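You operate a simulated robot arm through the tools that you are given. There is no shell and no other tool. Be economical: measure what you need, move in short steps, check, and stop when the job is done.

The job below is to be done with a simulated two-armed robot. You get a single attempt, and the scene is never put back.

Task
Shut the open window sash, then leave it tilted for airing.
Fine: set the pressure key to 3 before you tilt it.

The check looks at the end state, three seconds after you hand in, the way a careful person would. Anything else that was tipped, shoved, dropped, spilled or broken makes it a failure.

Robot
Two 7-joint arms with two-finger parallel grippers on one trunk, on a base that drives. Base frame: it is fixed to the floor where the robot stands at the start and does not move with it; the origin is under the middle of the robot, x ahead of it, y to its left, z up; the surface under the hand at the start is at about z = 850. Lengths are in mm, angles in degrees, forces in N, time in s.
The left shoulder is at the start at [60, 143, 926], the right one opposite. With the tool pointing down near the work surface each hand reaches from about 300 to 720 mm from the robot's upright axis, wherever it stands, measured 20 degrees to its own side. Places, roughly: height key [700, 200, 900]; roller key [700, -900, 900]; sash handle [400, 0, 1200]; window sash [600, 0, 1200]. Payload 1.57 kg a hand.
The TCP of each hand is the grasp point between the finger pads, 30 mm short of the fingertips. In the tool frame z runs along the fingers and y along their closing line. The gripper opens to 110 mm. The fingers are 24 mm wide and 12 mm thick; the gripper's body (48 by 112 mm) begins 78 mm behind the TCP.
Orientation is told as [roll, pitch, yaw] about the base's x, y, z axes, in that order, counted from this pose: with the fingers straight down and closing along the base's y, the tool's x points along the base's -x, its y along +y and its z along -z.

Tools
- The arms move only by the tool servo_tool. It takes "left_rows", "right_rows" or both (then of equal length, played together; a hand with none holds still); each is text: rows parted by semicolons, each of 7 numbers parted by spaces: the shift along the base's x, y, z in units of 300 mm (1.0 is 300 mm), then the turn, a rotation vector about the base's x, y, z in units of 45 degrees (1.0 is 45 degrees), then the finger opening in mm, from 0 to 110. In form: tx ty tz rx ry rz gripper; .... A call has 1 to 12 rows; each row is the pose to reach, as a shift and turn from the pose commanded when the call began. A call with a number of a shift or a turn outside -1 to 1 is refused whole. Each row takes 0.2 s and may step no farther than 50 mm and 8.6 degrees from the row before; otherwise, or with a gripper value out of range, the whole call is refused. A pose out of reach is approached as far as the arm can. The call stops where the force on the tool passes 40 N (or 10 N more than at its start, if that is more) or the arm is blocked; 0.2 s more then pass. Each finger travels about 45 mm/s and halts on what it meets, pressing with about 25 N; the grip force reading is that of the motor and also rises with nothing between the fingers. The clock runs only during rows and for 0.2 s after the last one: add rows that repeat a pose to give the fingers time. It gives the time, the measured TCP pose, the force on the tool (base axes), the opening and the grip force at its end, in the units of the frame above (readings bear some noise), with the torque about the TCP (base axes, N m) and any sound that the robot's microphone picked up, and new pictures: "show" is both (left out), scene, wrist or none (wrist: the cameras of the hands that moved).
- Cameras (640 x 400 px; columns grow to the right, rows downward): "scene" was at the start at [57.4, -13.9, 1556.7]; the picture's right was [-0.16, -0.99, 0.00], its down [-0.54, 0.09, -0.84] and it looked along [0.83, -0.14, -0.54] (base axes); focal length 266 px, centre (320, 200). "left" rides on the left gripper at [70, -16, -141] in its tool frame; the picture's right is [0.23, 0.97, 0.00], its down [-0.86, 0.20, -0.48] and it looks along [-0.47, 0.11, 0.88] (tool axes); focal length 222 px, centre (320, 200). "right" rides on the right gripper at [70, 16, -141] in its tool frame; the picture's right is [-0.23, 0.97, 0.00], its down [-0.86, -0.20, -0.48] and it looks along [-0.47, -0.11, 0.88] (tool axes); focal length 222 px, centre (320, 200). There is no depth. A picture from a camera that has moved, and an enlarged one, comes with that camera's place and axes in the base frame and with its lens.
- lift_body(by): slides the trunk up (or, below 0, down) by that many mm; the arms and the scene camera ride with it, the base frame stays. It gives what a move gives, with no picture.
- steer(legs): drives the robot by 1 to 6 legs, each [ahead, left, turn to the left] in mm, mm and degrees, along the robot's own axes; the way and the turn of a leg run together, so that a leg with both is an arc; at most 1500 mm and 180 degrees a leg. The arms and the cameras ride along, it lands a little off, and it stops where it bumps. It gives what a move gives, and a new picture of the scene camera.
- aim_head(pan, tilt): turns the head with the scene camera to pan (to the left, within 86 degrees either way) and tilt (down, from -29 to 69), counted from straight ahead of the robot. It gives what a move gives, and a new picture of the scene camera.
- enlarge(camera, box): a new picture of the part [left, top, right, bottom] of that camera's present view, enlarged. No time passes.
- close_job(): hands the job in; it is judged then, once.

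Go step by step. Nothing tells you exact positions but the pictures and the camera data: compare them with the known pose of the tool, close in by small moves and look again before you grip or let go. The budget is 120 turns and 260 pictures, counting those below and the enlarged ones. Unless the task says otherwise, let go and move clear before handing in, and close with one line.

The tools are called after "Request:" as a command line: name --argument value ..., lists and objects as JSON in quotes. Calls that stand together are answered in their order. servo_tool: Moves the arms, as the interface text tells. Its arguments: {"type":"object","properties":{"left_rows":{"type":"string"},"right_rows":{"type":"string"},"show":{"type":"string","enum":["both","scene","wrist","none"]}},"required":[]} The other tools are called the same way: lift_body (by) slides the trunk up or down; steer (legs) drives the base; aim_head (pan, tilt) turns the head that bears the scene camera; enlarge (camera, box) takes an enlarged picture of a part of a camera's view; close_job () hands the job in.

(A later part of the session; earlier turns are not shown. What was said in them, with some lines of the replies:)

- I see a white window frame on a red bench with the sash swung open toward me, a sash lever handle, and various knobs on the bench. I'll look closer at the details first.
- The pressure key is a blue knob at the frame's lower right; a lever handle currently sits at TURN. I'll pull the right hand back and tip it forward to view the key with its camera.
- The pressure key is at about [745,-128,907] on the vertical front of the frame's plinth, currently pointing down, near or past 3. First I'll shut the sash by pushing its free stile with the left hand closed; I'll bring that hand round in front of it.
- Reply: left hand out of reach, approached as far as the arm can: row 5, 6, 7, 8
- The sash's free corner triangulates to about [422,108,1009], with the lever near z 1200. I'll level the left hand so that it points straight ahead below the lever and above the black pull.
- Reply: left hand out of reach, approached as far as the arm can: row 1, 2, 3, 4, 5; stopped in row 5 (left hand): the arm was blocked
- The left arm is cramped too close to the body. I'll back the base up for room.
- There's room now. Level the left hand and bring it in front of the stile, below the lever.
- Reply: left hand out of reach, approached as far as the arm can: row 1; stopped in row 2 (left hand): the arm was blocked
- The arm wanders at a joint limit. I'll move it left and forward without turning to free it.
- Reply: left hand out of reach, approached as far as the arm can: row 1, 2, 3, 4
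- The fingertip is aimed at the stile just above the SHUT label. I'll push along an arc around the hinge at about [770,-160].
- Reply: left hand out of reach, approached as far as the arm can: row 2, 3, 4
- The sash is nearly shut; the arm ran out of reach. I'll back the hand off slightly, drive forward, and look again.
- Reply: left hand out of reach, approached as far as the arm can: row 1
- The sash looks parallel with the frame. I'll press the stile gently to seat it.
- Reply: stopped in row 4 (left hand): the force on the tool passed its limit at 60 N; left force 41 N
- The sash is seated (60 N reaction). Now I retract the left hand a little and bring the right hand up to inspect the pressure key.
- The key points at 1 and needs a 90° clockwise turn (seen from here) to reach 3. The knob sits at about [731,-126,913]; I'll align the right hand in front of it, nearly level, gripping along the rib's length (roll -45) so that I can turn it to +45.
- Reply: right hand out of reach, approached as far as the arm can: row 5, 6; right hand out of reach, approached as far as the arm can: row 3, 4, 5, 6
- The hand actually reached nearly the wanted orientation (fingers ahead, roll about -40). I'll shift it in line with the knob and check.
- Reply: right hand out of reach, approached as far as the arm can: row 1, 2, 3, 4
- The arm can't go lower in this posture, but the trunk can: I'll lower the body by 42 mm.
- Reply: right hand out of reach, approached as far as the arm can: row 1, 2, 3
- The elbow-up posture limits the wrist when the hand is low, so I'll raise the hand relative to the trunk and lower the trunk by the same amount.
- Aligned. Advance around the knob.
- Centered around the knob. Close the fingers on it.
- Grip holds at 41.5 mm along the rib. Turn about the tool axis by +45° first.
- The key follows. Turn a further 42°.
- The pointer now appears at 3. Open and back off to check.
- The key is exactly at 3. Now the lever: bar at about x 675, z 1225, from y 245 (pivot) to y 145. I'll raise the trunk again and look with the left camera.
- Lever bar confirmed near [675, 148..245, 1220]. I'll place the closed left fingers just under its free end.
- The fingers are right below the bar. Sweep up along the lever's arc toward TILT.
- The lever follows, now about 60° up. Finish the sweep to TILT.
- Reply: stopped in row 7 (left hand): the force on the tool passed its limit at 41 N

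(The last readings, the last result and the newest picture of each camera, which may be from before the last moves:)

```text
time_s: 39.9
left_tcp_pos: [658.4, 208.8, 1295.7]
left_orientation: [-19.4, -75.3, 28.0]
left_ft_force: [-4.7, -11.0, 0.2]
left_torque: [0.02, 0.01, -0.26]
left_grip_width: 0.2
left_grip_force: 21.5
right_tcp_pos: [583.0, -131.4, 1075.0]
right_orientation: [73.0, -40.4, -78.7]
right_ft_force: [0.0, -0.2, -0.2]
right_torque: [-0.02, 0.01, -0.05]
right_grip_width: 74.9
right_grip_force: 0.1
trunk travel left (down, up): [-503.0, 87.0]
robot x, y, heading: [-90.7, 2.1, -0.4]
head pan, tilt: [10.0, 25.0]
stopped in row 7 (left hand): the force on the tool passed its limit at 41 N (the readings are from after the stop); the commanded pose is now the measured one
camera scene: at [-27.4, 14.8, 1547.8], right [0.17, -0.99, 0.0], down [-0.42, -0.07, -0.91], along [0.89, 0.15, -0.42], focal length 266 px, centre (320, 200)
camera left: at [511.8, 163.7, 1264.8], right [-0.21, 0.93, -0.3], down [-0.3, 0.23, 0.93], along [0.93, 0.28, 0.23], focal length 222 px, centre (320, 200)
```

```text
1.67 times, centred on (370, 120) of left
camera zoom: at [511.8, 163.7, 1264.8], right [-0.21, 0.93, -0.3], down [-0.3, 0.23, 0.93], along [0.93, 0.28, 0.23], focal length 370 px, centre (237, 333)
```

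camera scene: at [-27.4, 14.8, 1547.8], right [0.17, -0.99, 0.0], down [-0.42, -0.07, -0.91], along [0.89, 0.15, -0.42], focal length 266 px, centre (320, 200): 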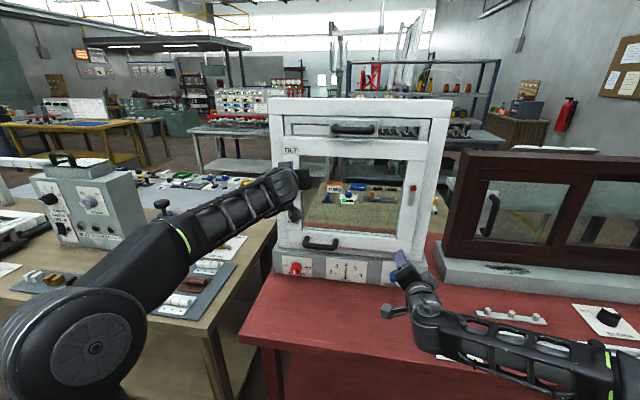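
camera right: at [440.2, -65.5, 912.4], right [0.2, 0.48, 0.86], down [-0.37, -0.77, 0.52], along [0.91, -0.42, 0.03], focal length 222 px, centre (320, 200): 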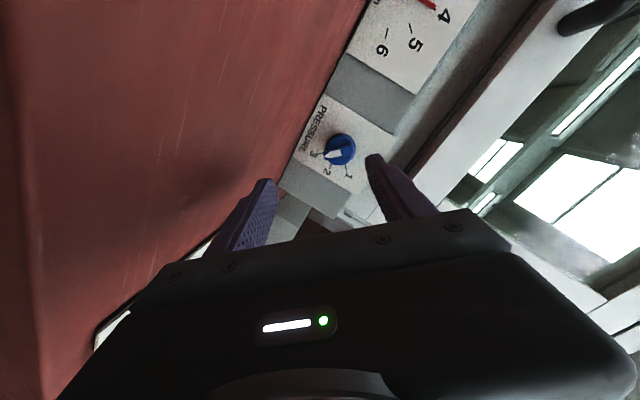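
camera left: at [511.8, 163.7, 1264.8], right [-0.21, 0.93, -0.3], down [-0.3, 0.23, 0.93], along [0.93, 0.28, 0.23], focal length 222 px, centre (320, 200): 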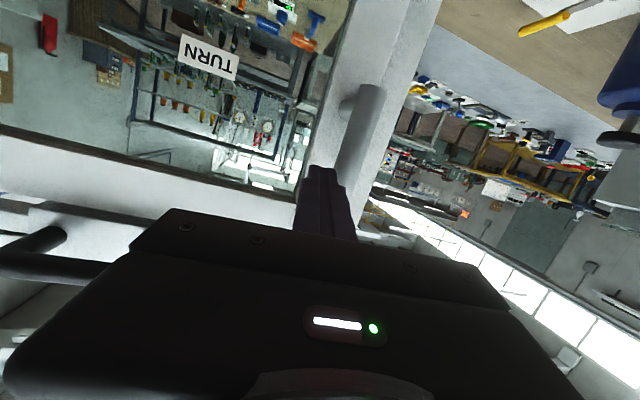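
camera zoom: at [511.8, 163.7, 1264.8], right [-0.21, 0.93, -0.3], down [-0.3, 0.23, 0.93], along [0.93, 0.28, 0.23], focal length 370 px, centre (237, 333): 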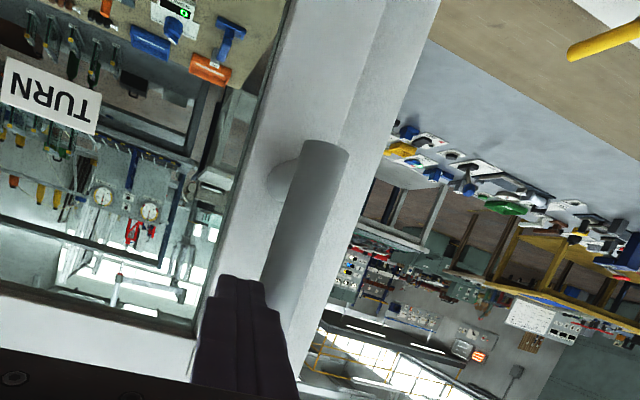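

The lever hit its end stop standing upright at TILT. Now I'll back off, open, and take the upright lever between the fingers to pull the sash into tilt.

Request:
servo_tool --left_rows "-0.1 -0.05 0 0 0 0 0; -0.24 -0.05 0 0 0 0 0; -0.26 0.03 -0.02 0 0 0 30; -0.26 0.093 -0.03 0 0 0 70; -0.26 0.093 -0.03 0 0 0 70; -0.26 0.093 -0.03 0 0 0 70; -0.26 0.093 -0.03 0 0 0 70"

Request:
enlarge --camera "scene" --box '[260, 80, 450, 260]'

```text
time_s: 41.5
left_tcp_pos: [581.9, 242.8, 1283.7]
left_orientation: [-18.8, -75.2, 28.2]
left_ft_force: [-0.7, -0.3, -1.2]
left_torque: [0.03, 0.0, 0.0]
left_grip_width: 70.0
left_grip_force: 0.0
right_tcp_pos: [585.6, -129.6, 1074.1]
right_orientation: [72.9, -40.4, -78.7]
right_ft_force: [-0.3, 0.2, 0.6]
right_torque: [-0.01, -0.01, 0.03]
right_grip_width: 75.0
right_grip_force: 0.1
trunk travel left (down, up): [-503.0, 87.0]
robot x, y, heading: [-82.7, -0.2, 0.0]
head pan, tilt: [10.0, 25.0]
camera scene: at [-26.3, 15.1, 1547.4], right [0.17, -0.99, 0.0], down [-0.42, -0.07, -0.91], along [0.89, 0.15, -0.42], focal length 266 px, centre (320, 200)
camera left: at [435.0, 196.0, 1253.4], right [-0.22, 0.93, -0.3], down [-0.3, 0.23, 0.93], along [0.93, 0.29, 0.23], focal length 222 px, centre (320, 200)
```

scene: 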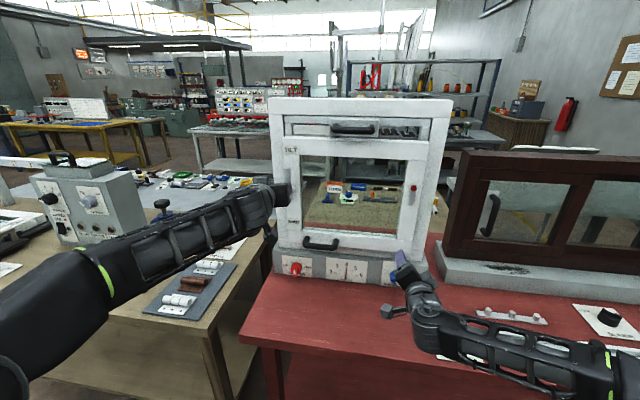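
left: 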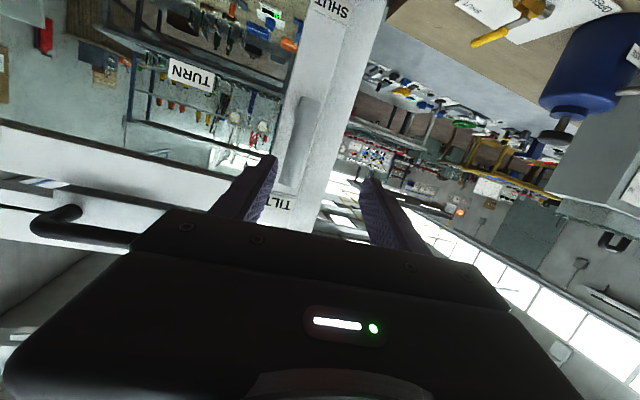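

```text
2.22 times, centred on (355, 170) of scene
camera zoom: at [-26.3, 15.1, 1547.4], right [0.17, -0.99, 0.0], down [-0.42, -0.07, -0.91], along [0.89, 0.15, -0.42], focal length 591 px, centre (242, 267)
```

zoom: 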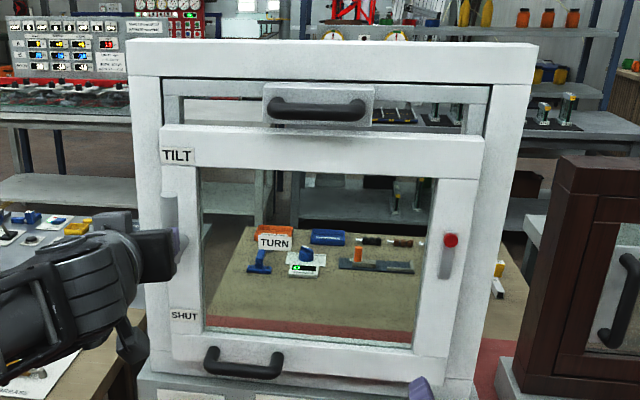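

Request:
servo_tool --left_rows "0 -0.05 -0.03 0 0 0 70; 0.1 -0.05 -0.03 0 0 0 70; 0.2 -0.05 -0.03 0 0 0 70; 0.3 -0.05 -0.03 0 0 0 70; 0.3 -0.05 -0.03 0 0 0 70"

Request:
enlarge --camera "left" --box '[200, 20, 480, 240]'

```text
time_s: 42.7
left_tcp_pos: [669.4, 229.8, 1274.9]
left_orientation: [-19.0, -75.2, 28.2]
left_ft_force: [-1.0, -0.1, 0.2]
left_torque: [-0.03, -0.02, 0.0]
left_grip_width: 70.1
left_grip_force: 0.1
right_tcp_pos: [583.5, -130.0, 1075.4]
right_orientation: [72.9, -40.4, -78.7]
right_ft_force: [0.3, 0.7, 0.2]
right_torque: [0.01, 0.04, 0.03]
right_grip_width: 75.1
right_grip_force: 0.0
trunk travel left (down, up): [-503.0, 87.0]
robot x, y, heading: [-89.5, -1.4, -0.3]
head pan, tilt: [10.0, 25.0]
camera scene: at [-26.8, 15.1, 1547.5], right [0.17, -0.99, 0.0], down [-0.42, -0.07, -0.91], along [0.89, 0.15, -0.42], focal length 266 px, centre (320, 200)
camera left: at [523.2, 182.2, 1244.8], right [-0.22, 0.93, -0.3], down [-0.3, 0.23, 0.93], along [0.93, 0.29, 0.23], focal length 222 px, centre (320, 200)
```

scene: 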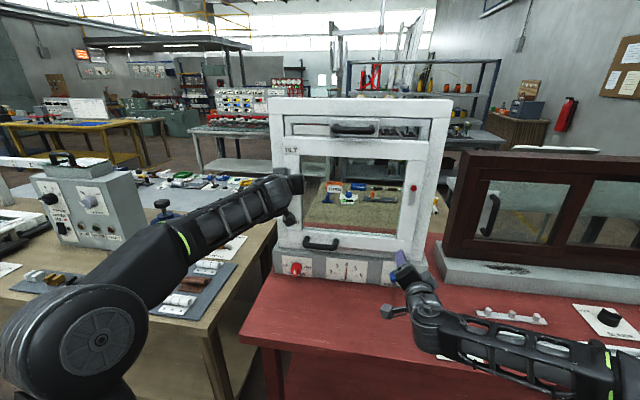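
left: 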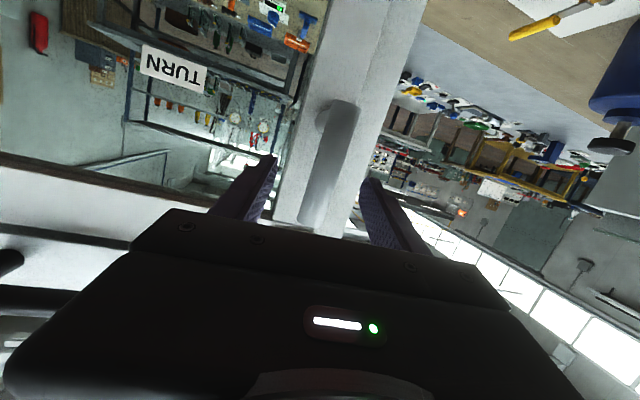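

```text
1.82 times, centred on (340, 130) of left
camera zoom: at [523.2, 182.2, 1244.8], right [-0.22, 0.93, -0.3], down [-0.3, 0.23, 0.93], along [0.93, 0.29, 0.23], focal length 404 px, centre (284, 327)
```

zoom: 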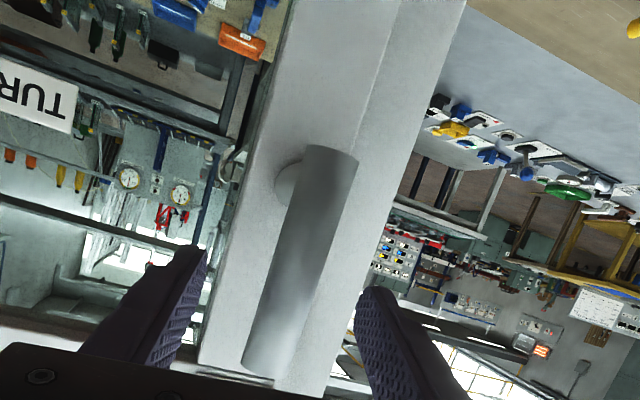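

The upright bar is between the fingers. Close on it.

Request:
servo_tool --left_rows "0 0 0 0 0 0 5; 0 0 0 0 0 0 5; 0 0 0 0 0 0 5; 0 0 0 0 0 0 5; 0 0 0 0 0 0 5" --show "wrist"

```text
time_s: 43.9
left_tcp_pos: [669.8, 231.8, 1274.9]
left_orientation: [-18.7, -75.1, 28.0]
left_ft_force: [-0.7, 5.9, 1.0]
left_torque: [0.66, 0.52, 0.22]
left_grip_width: 24.5
left_grip_force: 34.6
right_tcp_pos: [584.1, -128.6, 1074.4]
right_orientation: [72.9, -40.5, -78.8]
right_ft_force: [0.2, -0.7, -0.5]
right_torque: [0.02, -0.01, 0.0]
right_grip_width: 74.9
right_grip_force: 0.0
trunk travel left (down, up): [-503.0, 87.0]
robot x, y, heading: [-86.5, -0.4, -0.1]
head pan, tilt: [10.0, 25.0]
camera left: at [523.3, 184.1, 1244.3], right [-0.22, 0.93, -0.3], down [-0.3, 0.23, 0.93], along [0.93, 0.29, 0.23], focal length 222 px, centre (320, 200)
```

left: 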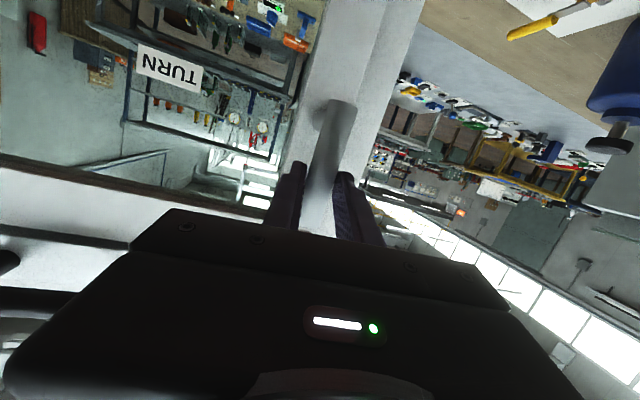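

Grip is firm (24.5 mm). Pull gently inward along the tilt arc.

Request:
servo_tool --left_rows "-0.03 0 -0.005 0 0 0 5; -0.06 0 -0.012 0 0 0 5; -0.09 0 -0.02 0 0 0 5; -0.12 0 -0.03 0 0 0 5; -0.15 0 -0.04 0 0 0 5"

Request:
enlarge --camera "scene" --box '[260, 80, 450, 260]'

```text
time_s: 45.1
left_tcp_pos: [625.9, 230.8, 1263.3]
left_orientation: [-19.0, -75.1, 28.4]
left_ft_force: [2.9, 9.3, -0.5]
left_torque: [1.15, -0.5, 0.32]
left_grip_width: 23.9
left_grip_force: 36.1
right_tcp_pos: [585.1, -128.9, 1073.8]
right_orientation: [72.8, -40.4, -78.6]
right_ft_force: [0.4, 0.4, -0.2]
right_torque: [0.01, -0.03, 0.04]
right_grip_width: 75.0
right_grip_force: 0.1
trunk travel left (down, up): [-503.0, 87.0]
robot x, y, heading: [-85.1, 1.0, -0.1]
head pan, tilt: [10.0, 25.0]
camera scene: at [-25.8, 16.8, 1547.4], right [0.17, -0.99, 0.0], down [-0.42, -0.07, -0.91], along [0.89, 0.15, -0.42], focal length 266 px, centre (320, 200)
camera left: at [479.9, 183.6, 1233.7], right [-0.22, 0.93, -0.3], down [-0.3, 0.23, 0.93], along [0.93, 0.29, 0.23], focal length 222 px, centre (320, 200)
```

scene: 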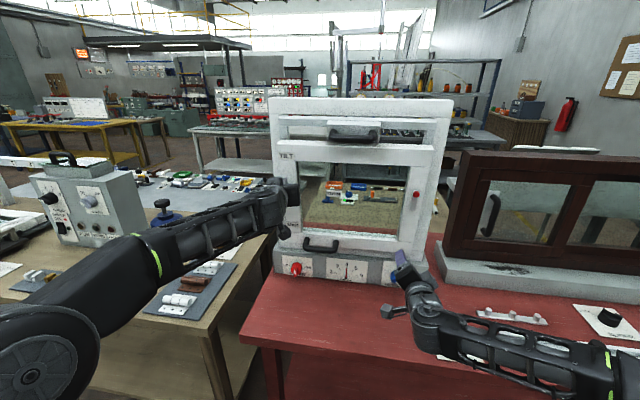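
left: 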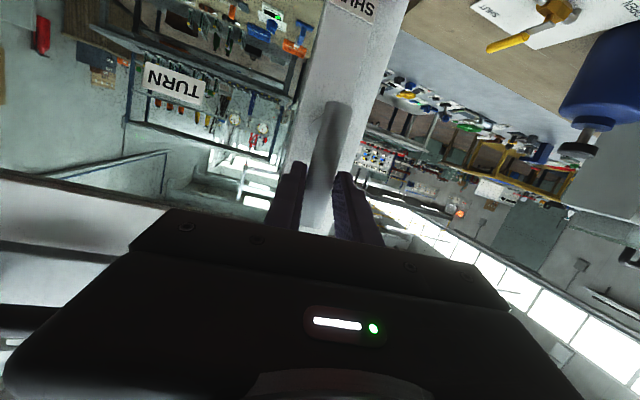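

```text
2.22 times, centred on (355, 170) of scene
camera zoom: at [-25.8, 16.8, 1547.4], right [0.17, -0.99, 0.0], down [-0.42, -0.07, -0.91], along [0.89, 0.15, -0.42], focal length 591 px, centre (242, 267)
```

zoom: 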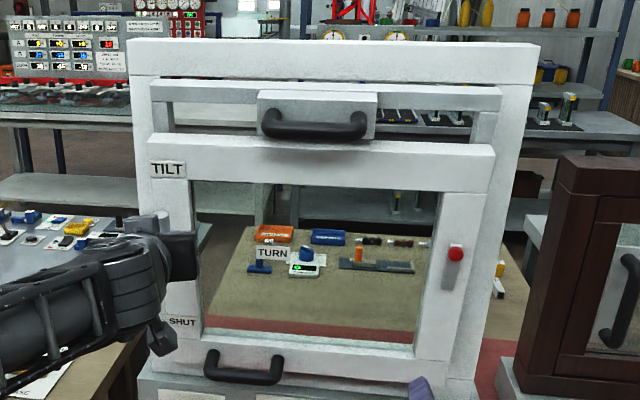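

The whole sash is tilting inward. Keep pulling slowly until its stay stops it.

Request:
servo_tool --left_rows "-0.03 0 -0.011 0 0 0 5; -0.06 0 -0.022 0 0 0 5; -0.09 0 -0.035 0 0 0 5; -0.12 0 -0.048 0 0 0 5; -0.15 0 -0.062 0 0 0 5; -0.18 0 -0.077 0 0 0 5"

Request:
enlarge --camera "scene" --box '[260, 80, 450, 260]'

```text
time_s: 46.5
left_tcp_pos: [571.9, 226.0, 1239.7]
left_orientation: [-19.0, -75.1, 27.8]
left_ft_force: [0.1, -0.1, 0.7]
left_torque: [-0.01, -0.01, -0.01]
left_grip_width: 4.8
left_grip_force: 0.1
right_tcp_pos: [584.5, -130.1, 1074.3]
right_orientation: [72.9, -40.4, -78.8]
right_ft_force: [0.4, 0.0, 0.8]
right_torque: [-0.01, 0.02, 0.02]
right_grip_width: 75.2
right_grip_force: 0.0
trunk travel left (down, up): [-503.0, 87.0]
robot x, y, heading: [-88.2, 4.1, -0.4]
head pan, tilt: [10.0, 25.0]
camera scene: at [-26.0, 15.0, 1547.3], right [0.17, -0.99, 0.0], down [-0.42, -0.07, -0.91], along [0.89, 0.15, -0.42], focal length 266 px, centre (320, 200)
camera left: at [425.1, 178.8, 1209.4], right [-0.21, 0.93, -0.3], down [-0.3, 0.23, 0.93], along [0.93, 0.29, 0.23], focal length 222 px, centre (320, 200)
```

scene: 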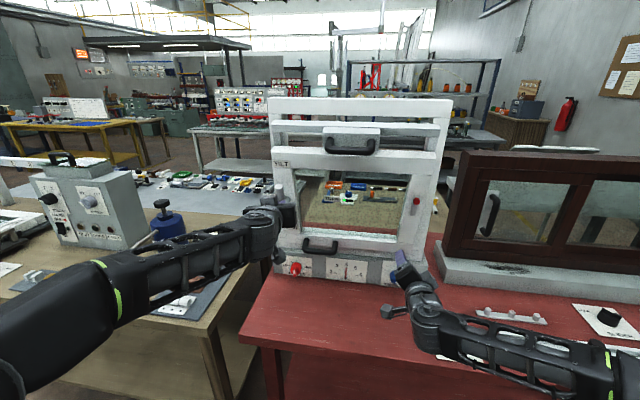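
left: 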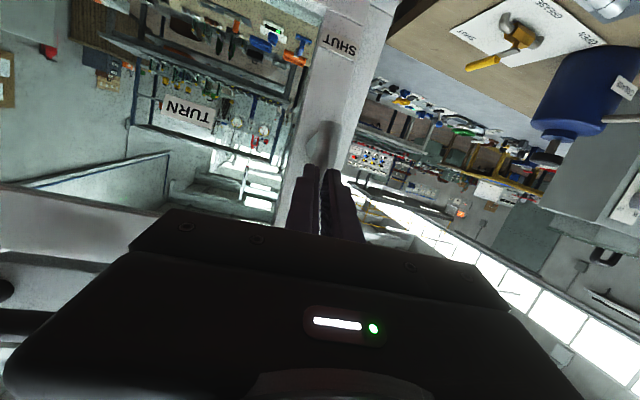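

```text
2.22 times, centred on (355, 170) of scene
camera zoom: at [-26.0, 15.0, 1547.3], right [0.17, -0.99, 0.0], down [-0.42, -0.07, -0.91], along [0.89, 0.15, -0.42], focal length 591 px, centre (242, 267)
```

zoom: 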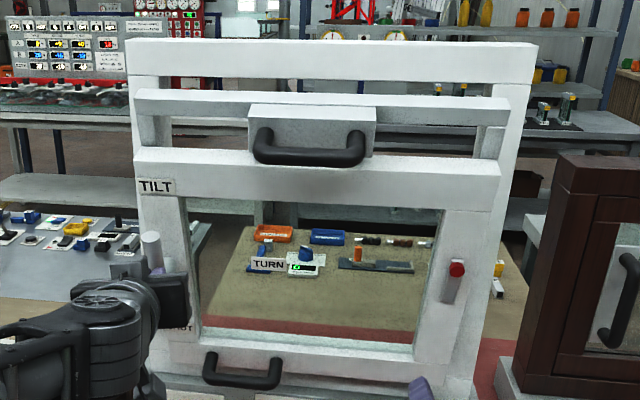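

The fingers slipped off once the sash reached its stay; it stands tilted. I'll withdraw both hands and check that it stays so.

Request:
servo_tool --left_rows "-0.1 0 0 0 0 0 40; -0.25 0 0 0 0 0 40; -0.4 0 0 0 0 0 40; -0.5 0 -0.05 0 0 0 40; -0.55 0.1 -0.1 0 0 0 40; -0.55 0.2 -0.1 0 0 0 40" --right_rows "-0.1 0 0 0 0 0 75; -0.2 0 0 0 0 0 75; -0.3 0 0 0 0 0 75; -0.35 -0.05 0 0 0 0 75; -0.4 -0.1 0 0 0 0 75; -0.4 -0.15 0 0 0 0 75" --show "scene"

Request:
enlarge --camera "scene" --box '[240, 80, 450, 300]'

```text
time_s: 47.9
left_tcp_pos: [407.5, 287.6, 1210.4]
left_orientation: [-18.8, -75.3, 28.0]
left_ft_force: [0.5, 0.0, 0.2]
left_torque: [-0.05, 0.01, 0.02]
left_grip_width: 40.0
left_grip_force: 0.1
right_tcp_pos: [465.3, -175.5, 1073.8]
right_orientation: [72.8, -40.4, -78.7]
right_ft_force: [0.3, -0.6, -0.5]
right_torque: [0.0, -0.03, 0.03]
right_grip_width: 75.2
right_grip_force: 0.0
trunk travel left (down, up): [-503.0, 87.0]
robot x, y, heading: [-86.0, -1.1, -0.3]
head pan, tilt: [10.0, 25.0]
camera scene: at [-26.1, 14.7, 1547.4], right [0.17, -0.99, 0.0], down [-0.42, -0.07, -0.91], along [0.89, 0.15, -0.42], focal length 266 px, centre (320, 200)
```

scene: 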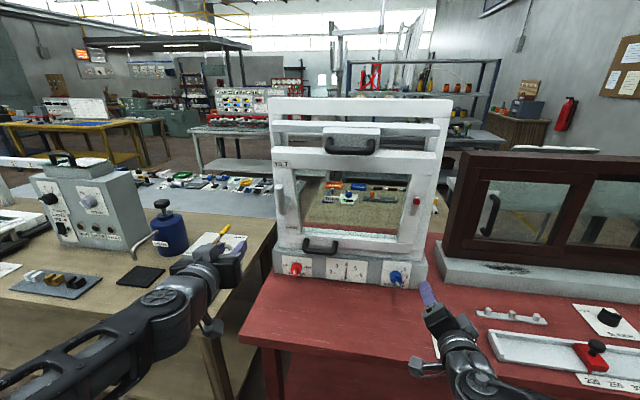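

```text
1.82 times, centred on (345, 190) of scene
camera zoom: at [-26.1, 14.7, 1547.4], right [0.17, -0.99, 0.0], down [-0.42, -0.07, -0.91], along [0.89, 0.15, -0.42], focal length 484 px, centre (274, 218)
```

zoom: 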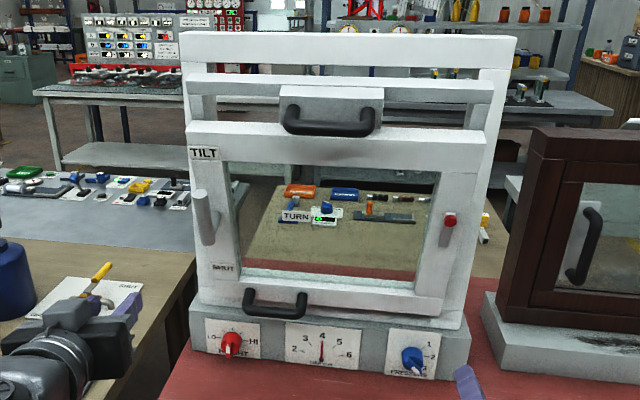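

Request:
servo_tool --right_rows "0 0 0 0 0 0 75; 0 0 0 0 0 0 75; 0 0 0 0 0 0 75; 0 0 0 0 0 0 75; 0 0 0 0 0 0 75; 0 0 0 0 0 0 75; 0 0 0 0 0 0 75; 0 0 0 0 0 0 75; 0 0 0 0 0 0 75; 0 0 0 0 0 0 75" --show "none"

Request:
enlarge --camera "scene" --box '[240, 80, 450, 300]'

Request:
enlarge --camera "scene" --box '[270, 250, 430, 300]'

```text
time_s: 50.1
left_tcp_pos: [407.8, 287.6, 1211.4]
left_orientation: [-18.9, -75.2, 28.3]
left_ft_force: [-0.9, 0.1, 0.1]
left_torque: [0.03, 0.01, -0.03]
left_grip_width: 39.8
left_grip_force: 0.1
right_tcp_pos: [465.2, -175.3, 1073.1]
right_orientation: [72.9, -40.3, -78.6]
right_ft_force: [0.2, 0.7, -0.3]
right_torque: [0.03, 0.0, -0.01]
right_grip_width: 74.9
right_grip_force: 0.0
trunk travel left (down, up): [-503.0, 87.0]
robot x, y, heading: [-86.9, -0.5, -0.2]
head pan, tilt: [10.0, 25.0]
```

```text
1.82 times, centred on (345, 190) of scene
camera zoom: at [-26.3, 15.1, 1547.4], right [0.17, -0.99, 0.0], down [-0.42, -0.07, -0.91], along [0.89, 0.15, -0.42], focal length 484 px, centre (274, 218)
```

zoom: 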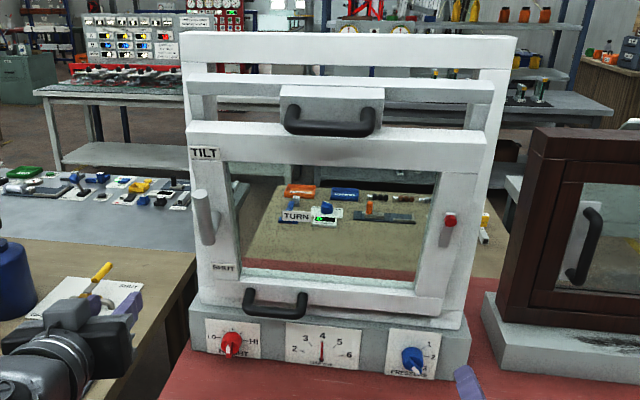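

```text
4.00 times, centred on (350, 275) of scene
camera zoom: at [-26.3, 15.1, 1547.4], right [0.17, -0.99, 0.0], down [-0.42, -0.07, -0.91], along [0.89, 0.15, -0.42], focal length 1064 px, centre (200, -100)
```

zoom: 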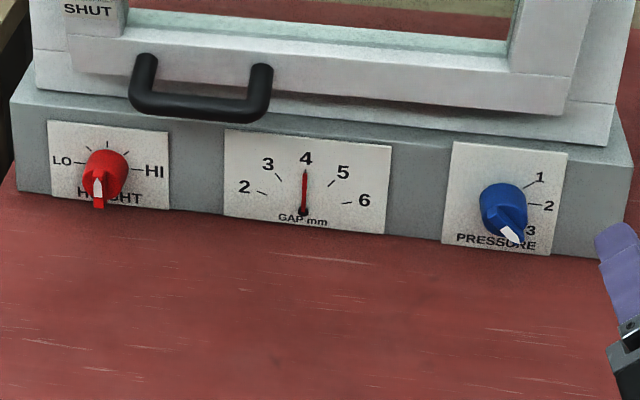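

The sash holds steady at about 15° of tilt with the lever upright at TILT. The pressure key is at 3 and both hands are clear, so I'm handing in.

Request:
close_job

```text
The job is handed in.
```

I shut the sash, set the pressure key to 3, turned the lever to TILT and left the sash tilted in by about 15°. It stayed put for the two seconds I watched with both hands clear. The fingers slipped off the lever near the end of the pull. I took that to be the sash reaching its stop, but did not test it.
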